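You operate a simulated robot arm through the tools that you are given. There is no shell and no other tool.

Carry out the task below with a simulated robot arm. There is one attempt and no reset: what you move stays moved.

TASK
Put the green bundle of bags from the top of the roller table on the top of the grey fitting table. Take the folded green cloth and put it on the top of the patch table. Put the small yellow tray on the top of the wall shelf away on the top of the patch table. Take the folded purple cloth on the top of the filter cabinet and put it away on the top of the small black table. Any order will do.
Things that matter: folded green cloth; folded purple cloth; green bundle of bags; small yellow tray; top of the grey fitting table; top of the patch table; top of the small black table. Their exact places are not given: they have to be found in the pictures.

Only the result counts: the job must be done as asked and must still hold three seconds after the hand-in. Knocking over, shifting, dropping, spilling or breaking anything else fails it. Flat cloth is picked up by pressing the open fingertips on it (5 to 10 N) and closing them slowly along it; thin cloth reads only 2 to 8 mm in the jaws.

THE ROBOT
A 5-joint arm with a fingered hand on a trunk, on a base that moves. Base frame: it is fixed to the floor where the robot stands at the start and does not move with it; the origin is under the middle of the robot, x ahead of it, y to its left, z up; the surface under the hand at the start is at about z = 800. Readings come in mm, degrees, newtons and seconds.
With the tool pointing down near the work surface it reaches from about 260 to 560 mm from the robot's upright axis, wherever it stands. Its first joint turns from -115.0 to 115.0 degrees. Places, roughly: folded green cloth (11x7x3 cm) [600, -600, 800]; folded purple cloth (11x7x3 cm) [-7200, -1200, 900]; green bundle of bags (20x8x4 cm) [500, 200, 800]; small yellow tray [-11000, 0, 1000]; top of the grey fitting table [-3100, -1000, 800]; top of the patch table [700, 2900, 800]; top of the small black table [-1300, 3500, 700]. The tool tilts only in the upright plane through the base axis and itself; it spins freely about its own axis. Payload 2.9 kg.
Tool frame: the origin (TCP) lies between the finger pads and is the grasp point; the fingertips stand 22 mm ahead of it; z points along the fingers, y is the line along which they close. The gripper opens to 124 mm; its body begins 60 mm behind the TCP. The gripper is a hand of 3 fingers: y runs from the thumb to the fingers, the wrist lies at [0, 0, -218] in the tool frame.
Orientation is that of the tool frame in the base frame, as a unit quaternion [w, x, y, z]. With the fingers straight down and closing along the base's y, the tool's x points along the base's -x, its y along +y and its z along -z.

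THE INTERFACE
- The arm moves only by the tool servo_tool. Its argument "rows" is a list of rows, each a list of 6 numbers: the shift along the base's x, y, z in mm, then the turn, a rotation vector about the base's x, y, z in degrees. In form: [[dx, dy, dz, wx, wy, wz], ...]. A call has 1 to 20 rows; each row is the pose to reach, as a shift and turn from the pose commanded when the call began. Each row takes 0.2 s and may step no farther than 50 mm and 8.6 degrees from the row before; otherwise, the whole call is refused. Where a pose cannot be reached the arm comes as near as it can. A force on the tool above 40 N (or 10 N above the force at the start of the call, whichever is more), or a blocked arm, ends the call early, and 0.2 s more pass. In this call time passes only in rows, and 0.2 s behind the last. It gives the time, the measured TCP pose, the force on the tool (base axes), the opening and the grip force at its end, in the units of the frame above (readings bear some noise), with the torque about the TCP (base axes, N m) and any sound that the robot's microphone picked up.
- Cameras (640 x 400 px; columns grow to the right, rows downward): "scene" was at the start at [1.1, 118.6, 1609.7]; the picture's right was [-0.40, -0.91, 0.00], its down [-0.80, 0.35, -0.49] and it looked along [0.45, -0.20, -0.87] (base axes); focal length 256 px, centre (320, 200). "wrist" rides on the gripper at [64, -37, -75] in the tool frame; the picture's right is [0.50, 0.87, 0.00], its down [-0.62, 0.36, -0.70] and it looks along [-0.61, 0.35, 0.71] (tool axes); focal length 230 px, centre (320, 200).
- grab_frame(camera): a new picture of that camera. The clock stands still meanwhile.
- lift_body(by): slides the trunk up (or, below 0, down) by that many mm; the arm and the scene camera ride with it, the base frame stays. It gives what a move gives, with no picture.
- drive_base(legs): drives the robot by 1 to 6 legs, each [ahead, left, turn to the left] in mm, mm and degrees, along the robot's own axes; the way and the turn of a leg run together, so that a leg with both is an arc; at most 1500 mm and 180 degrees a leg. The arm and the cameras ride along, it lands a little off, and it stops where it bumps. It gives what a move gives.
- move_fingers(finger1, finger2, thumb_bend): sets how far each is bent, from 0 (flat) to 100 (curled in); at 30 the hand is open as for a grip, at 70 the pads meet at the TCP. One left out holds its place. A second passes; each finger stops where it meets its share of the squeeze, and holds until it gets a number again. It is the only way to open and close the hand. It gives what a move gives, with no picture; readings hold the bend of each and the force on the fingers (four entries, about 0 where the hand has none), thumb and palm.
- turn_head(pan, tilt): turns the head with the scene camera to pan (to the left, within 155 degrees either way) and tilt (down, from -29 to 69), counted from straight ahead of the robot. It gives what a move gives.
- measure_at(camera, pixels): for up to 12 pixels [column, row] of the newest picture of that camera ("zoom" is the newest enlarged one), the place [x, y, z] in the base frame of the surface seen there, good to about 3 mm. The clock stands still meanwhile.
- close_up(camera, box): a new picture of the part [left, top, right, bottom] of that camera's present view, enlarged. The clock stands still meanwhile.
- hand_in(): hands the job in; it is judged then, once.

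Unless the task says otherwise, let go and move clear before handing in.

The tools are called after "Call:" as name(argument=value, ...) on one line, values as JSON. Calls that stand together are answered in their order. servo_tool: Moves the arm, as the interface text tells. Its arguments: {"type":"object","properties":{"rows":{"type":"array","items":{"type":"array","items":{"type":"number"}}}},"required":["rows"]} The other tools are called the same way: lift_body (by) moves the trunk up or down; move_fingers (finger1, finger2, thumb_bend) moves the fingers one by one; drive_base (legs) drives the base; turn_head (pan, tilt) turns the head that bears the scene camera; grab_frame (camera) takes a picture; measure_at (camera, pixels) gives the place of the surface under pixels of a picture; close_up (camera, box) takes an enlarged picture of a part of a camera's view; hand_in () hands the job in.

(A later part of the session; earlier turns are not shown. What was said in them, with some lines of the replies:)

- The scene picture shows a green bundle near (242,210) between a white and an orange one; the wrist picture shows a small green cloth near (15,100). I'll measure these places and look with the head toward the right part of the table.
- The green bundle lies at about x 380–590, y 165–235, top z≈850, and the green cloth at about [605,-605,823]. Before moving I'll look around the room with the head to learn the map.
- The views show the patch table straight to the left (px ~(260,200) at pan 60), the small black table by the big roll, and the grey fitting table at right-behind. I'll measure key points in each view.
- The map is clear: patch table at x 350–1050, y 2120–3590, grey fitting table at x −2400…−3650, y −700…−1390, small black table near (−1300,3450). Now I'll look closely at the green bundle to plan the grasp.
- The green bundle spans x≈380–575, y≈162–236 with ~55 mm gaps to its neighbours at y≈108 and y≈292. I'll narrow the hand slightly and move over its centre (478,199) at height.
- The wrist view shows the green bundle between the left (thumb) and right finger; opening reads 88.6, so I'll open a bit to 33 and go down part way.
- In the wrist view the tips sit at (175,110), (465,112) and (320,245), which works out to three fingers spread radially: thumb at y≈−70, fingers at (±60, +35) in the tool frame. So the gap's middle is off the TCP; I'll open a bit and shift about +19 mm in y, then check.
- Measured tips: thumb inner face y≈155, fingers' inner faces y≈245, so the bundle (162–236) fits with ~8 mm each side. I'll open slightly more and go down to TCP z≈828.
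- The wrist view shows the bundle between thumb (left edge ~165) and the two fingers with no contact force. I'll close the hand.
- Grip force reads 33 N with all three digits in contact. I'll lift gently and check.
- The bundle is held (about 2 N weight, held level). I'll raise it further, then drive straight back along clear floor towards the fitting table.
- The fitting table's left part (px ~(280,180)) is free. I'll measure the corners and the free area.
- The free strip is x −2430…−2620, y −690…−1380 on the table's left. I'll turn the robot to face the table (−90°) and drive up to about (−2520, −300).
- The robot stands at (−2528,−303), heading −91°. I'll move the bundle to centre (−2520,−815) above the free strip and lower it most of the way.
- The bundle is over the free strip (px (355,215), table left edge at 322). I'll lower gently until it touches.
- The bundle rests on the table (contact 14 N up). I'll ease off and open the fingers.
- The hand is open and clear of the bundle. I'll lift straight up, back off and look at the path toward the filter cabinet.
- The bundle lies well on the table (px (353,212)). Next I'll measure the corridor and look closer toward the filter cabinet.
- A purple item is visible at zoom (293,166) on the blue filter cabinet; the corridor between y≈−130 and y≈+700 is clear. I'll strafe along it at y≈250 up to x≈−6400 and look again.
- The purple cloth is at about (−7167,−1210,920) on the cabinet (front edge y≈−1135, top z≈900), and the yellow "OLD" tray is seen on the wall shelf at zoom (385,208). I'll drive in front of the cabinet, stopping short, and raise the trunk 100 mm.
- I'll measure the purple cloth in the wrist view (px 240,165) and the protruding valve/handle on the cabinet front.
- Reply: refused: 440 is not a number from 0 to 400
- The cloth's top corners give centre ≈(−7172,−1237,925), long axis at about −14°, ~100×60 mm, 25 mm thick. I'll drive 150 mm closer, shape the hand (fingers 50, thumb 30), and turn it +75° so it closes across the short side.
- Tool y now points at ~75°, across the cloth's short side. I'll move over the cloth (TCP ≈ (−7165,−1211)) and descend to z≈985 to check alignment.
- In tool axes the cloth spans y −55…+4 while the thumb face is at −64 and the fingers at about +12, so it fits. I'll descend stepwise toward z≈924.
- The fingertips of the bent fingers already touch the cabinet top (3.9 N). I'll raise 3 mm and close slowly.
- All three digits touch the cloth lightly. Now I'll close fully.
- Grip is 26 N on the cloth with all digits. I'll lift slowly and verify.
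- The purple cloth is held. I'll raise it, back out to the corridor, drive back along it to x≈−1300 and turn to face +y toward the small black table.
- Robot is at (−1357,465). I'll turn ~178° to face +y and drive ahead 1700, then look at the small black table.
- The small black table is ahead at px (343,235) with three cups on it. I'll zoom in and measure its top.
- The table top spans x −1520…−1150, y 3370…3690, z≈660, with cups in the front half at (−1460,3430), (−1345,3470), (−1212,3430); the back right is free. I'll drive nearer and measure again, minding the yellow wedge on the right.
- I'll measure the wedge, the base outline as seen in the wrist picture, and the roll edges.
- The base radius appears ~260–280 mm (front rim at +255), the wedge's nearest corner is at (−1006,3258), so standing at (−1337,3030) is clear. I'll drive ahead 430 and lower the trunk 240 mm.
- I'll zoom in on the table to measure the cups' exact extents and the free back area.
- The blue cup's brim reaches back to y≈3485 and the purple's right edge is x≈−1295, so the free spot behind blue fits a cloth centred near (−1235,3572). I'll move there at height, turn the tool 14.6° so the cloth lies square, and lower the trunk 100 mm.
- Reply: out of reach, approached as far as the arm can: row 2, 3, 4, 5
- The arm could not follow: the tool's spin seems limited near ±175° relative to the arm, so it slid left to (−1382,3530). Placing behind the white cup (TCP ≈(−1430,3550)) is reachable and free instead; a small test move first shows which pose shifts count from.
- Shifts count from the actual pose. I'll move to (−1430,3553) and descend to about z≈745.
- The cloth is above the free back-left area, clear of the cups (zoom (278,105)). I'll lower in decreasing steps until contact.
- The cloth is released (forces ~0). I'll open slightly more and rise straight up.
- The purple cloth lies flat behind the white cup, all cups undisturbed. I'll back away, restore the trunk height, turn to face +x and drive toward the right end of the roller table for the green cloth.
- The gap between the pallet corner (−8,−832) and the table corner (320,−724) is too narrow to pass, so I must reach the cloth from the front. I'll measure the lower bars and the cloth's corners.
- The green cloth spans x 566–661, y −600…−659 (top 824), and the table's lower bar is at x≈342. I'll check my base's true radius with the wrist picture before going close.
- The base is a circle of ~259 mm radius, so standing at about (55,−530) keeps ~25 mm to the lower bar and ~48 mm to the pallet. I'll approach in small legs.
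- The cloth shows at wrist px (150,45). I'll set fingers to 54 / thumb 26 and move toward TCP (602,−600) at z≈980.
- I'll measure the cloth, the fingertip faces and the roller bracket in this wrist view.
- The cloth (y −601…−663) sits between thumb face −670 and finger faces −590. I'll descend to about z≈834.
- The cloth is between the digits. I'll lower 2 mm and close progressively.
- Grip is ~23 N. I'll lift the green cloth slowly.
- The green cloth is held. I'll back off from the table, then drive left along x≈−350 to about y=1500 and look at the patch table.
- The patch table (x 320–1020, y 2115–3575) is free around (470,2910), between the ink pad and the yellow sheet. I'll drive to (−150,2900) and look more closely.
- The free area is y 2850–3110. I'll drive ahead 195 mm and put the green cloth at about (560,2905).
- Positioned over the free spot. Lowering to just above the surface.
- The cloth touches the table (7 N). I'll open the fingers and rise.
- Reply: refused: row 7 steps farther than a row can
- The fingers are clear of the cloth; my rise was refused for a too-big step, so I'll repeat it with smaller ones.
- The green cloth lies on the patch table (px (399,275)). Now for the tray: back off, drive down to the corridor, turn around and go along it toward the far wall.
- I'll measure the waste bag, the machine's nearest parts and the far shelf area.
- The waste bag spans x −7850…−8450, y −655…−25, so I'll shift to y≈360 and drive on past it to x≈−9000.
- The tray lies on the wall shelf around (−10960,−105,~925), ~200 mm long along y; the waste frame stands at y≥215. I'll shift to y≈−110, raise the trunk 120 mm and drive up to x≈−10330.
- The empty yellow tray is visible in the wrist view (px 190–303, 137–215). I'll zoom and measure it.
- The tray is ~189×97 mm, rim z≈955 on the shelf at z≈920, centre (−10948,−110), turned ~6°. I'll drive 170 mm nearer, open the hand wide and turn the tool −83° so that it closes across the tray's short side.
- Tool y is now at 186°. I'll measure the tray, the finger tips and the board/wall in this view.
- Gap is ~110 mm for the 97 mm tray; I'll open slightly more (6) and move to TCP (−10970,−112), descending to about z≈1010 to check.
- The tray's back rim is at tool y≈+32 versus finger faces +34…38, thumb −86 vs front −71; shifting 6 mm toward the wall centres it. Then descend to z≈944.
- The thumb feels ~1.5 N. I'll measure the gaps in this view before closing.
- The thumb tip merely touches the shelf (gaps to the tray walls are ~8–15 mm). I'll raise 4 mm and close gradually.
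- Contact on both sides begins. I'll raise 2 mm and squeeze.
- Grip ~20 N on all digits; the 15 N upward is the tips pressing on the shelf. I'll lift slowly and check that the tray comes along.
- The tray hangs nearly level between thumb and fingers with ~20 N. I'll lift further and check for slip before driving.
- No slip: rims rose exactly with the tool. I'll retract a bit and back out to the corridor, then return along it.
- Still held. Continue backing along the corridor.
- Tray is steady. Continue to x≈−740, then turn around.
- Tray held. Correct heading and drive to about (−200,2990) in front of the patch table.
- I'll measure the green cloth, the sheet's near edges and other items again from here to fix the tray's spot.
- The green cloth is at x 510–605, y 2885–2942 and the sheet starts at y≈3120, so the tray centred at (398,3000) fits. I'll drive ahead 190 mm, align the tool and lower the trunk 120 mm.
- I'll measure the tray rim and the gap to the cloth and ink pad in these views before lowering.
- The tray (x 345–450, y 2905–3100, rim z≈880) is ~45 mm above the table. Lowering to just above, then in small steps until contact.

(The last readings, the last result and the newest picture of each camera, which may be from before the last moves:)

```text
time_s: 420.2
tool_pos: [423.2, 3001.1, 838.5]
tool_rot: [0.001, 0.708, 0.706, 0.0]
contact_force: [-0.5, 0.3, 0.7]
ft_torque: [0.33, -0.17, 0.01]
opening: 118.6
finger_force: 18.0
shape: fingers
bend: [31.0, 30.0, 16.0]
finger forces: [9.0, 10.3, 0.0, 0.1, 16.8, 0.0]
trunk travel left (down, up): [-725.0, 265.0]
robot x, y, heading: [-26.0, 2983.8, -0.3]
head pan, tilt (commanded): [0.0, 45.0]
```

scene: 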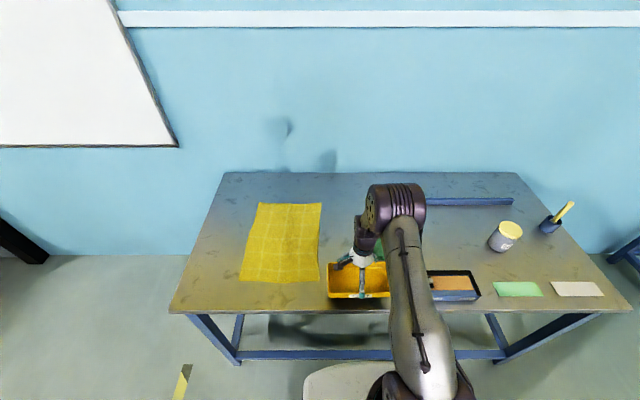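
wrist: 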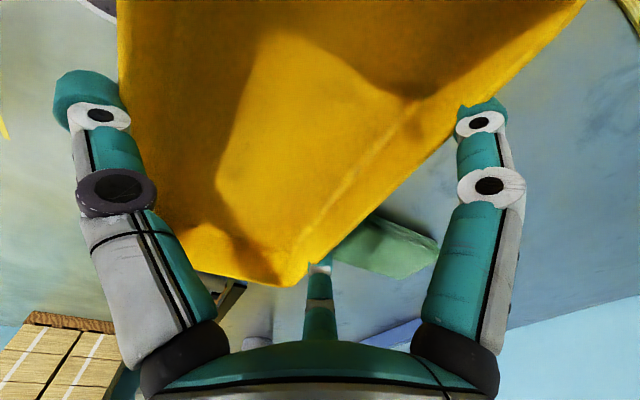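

One corner touches; a bit further down to seat it.

Call:
servo_tool(rows=[[0, 0, -1, 0, 0, 0], [0, 0, -2, 0, 0, 0]])

Call:
move_fingers(finger1=24, finger2=24, thumb_bend=13)

Call:
grab_frame(camera="wrist")

```text
time_s: 420.8
tool_pos: [422.8, 3001.0, 837.3]
tool_rot: [0.001, 0.708, 0.706, 0.0]
contact_force: [0.4, 0.4, 6.4]
ft_torque: [0.26, -0.28, -0.06]
opening: 118.2
finger_force: 18.3
shape: fingers
bend: [31.0, 30.0, 16.0]
finger forces: [9.6, 10.4, 0.0, 0.0, 16.8, 0.0]
trunk travel left (down, up): [-725.0, 265.0]
robot x, y, heading: [-26.5, 2985.2, -0.0]
head pan, tilt (commanded): [0.0, 45.0]
```

```text
time_s: 421.8
tool_pos: [422.5, 3001.7, 837.3]
tool_rot: [0.0, 0.708, 0.706, -0.001]
contact_force: [-0.4, -0.2, -0.2]
ft_torque: [0.02, 0.0, 0.0]
opening: 125.0
finger_force: 0.9
shape: fingers
bend: [24.0, 24.0, 11.0]
finger forces: [0.9, 1.0, 0.0, 0.0, 1.9, 0.1]
trunk travel left (down, up): [-725.0, 265.0]
robot x, y, heading: [-28.7, 2983.5, -0.4]
head pan, tilt (commanded): [0.0, 45.0]
```

```text
taken
```

wrist: 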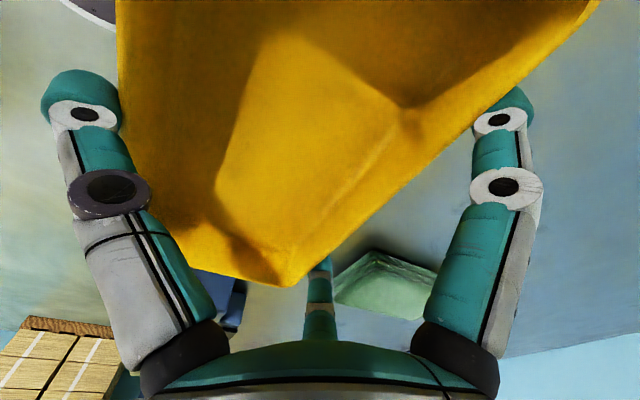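

Nearly released (1–2 N left). I'll open a little more, keeping clear of the cloth, then rise.

Call:
move_fingers(finger1=15, finger2=15, thumb_bend=5)

Call:
grab_frame(camera="wrist")

```text
time_s: 422.8
tool_pos: [423.2, 3000.8, 837.7]
tool_rot: [0.0, 0.708, 0.706, 0.0]
contact_force: [-0.1, 0.0, -0.2]
ft_torque: [0.01, 0.0, -0.02]
opening: 135.7
finger_force: 0.1
shape: fingers
bend: [15.0, 15.0, 5.0]
finger forces: [0.0, 0.0, 0.0, 0.0, 0.1, 0.1]
trunk travel left (down, up): [-725.0, 265.0]
robot x, y, heading: [-27.0, 2981.0, -0.1]
head pan, tilt (commanded): [0.0, 45.0]
```

```text
taken
```

wrist: 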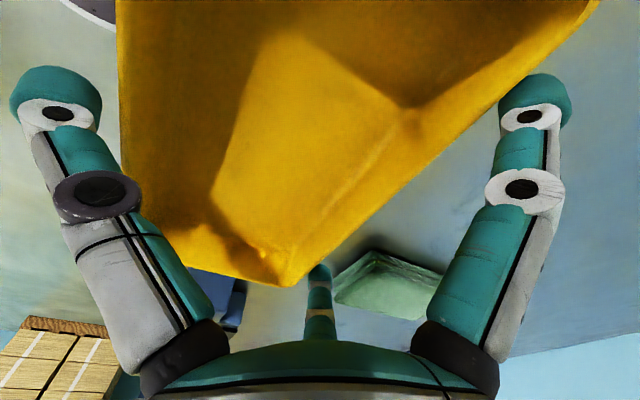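

All forces are zero and the digits are clear of the tray. Rising straight up.

Call:
servo_tool(rows=[[0, 0, 6, 0, 0, 0], [0, 0, 15, 0, 0, 0], [0, 0, 28, 0, 0, 0], [0, 0, 50, 0, 0, 0], [0, 0, 85, 0, 0, 0], [0, 0, 125, 0, 0, 0], [0, 0, 170, 0, 0, 0], [0, 0, 215, 0, 0, 0], [0, 0, 255, 0, 0, 0]])

Call:
grab_frame(camera="scene")

Call:
grab_frame(camera="wrist")

```text
time_s: 424.8
tool_pos: [423.4, 3001.4, 1094.0]
tool_rot: [0.0, 0.709, 0.705, 0.0]
contact_force: [0.6, -0.4, -0.3]
ft_torque: [0.0, -0.01, 0.0]
opening: 136.1
finger_force: 0.1
shape: fingers
bend: [15.0, 15.0, 5.0]
finger forces: [0.0, 0.0, 0.0, 0.0, 0.0, 0.1]
trunk travel left (down, up): [-725.0, 265.0]
robot x, y, heading: [-26.2, 2982.6, -0.3]
head pan, tilt (commanded): [0.0, 45.0]
```

```text
taken
```

scene: 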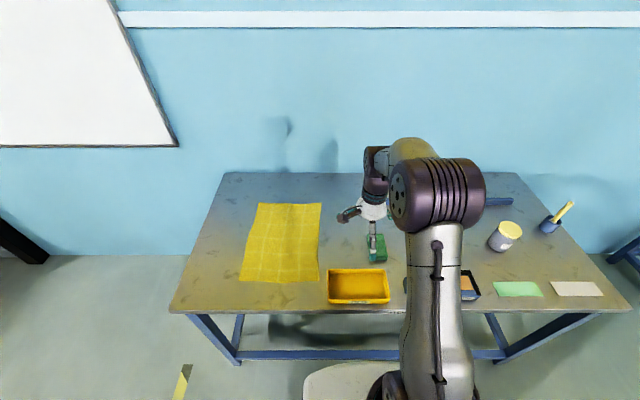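

```text
taken
```

wrist: 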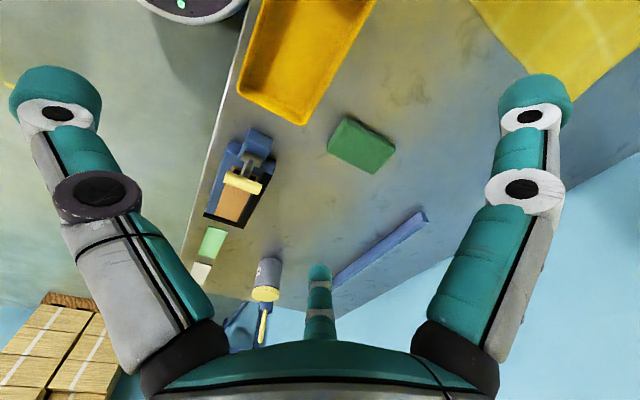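

The tray and the green cloth both rest on the patch table. I'll verify the tray is flat and back the robot off before handing in.

Call:
close_up(camera="scene", box=[220, 180, 480, 340])

Call:
measure_at(camera="zoom", pixels=[[268, 225], [412, 228], [272, 297], [410, 297], [340, 260], [375, 185], [390, 205]])

Call:
drive_base(legs=[[-350, 0, 0]])

Call:
turn_head(pan=110, tilt=25)

Call:
grab_frame(camera="scene")

```text
2.46 times, centred on (350, 260) of scene
```

zoom: 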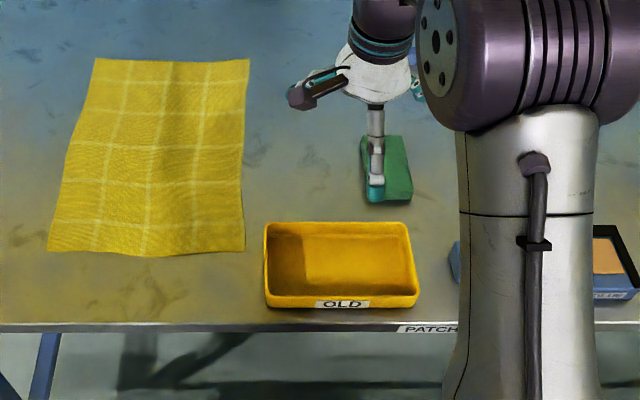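

```text
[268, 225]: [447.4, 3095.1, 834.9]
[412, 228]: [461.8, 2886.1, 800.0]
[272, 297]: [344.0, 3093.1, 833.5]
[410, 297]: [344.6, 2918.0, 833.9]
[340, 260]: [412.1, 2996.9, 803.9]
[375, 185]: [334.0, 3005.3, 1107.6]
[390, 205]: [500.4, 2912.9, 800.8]
```

```text
time_s: 427.1
tool_pos: [72.1, 3003.3, 1092.9]
tool_rot: [0.0, 0.709, 0.705, 0.0]
contact_force: [-0.2, -0.1, 0.2]
ft_torque: [0.0, 0.02, -0.01]
opening: 136.0
finger_force: 0.0
shape: fingers
bend: [15.0, 15.0, 5.0]
finger forces: [0.0, 0.1, 0.1, 0.0, 0.0, 0.0]
trunk travel left (down, up): [-725.0, 265.0]
robot x, y, heading: [-384.2, 2985.3, -0.1]
head pan, tilt (commanded): [0.0, 45.0]
```

```text
time_s: 429.0
tool_pos: [71.9, 3002.6, 1093.7]
tool_rot: [-0.001, 0.709, 0.705, 0.0]
contact_force: [0.0, 0.1, -0.4]
ft_torque: [0.0, 0.0, 0.0]
opening: 135.9
finger_force: 0.0
shape: fingers
bend: [15.0, 15.0, 5.0]
finger forces: [0.0, 0.1, 0.0, 0.1, 0.1, 0.0]
trunk travel left (down, up): [-725.0, 265.0]
robot x, y, heading: [-380.5, 2990.5, -0.1]
head pan, tilt (commanded): [110.0, 25.0]
```

```text
taken
```

scene: 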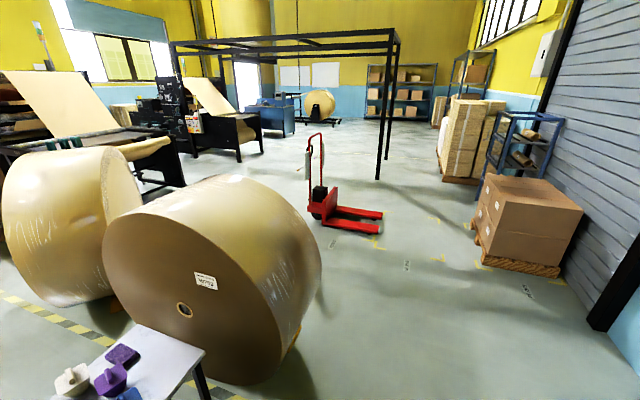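

The tray sits flat (rim z≈834 all round), the purple cloth is still in place on the small black table (px (122,355)), and the hand is empty and clear. All four items are placed, so I hand in.

Call:
hand_in()

```text
The job is handed in.
```

All four items are on the tables you asked for, and I've handed the job in. I don't have the judging result.

| Item | Where it is now | Last check |
|---|---|---|
| Green bundle of bags | Grey fitting table, in the free strip at the end nearer the roller table | Seen in place right after release; not looked at again |
| Folded purple cloth | Small black table, behind the white cup | Seen in place just before hand-in |
| Folded green cloth | Patch table, between the ink pad and the yellow sheet | Seen in place after the tray was set down |
| Small yellow tray | Patch table, next to the green cloth | Lies flat, rim level to about 1 mm |

I saw nothing knocked over or shifted along the way. The hand is empty, and the robot has backed away from the patch table.
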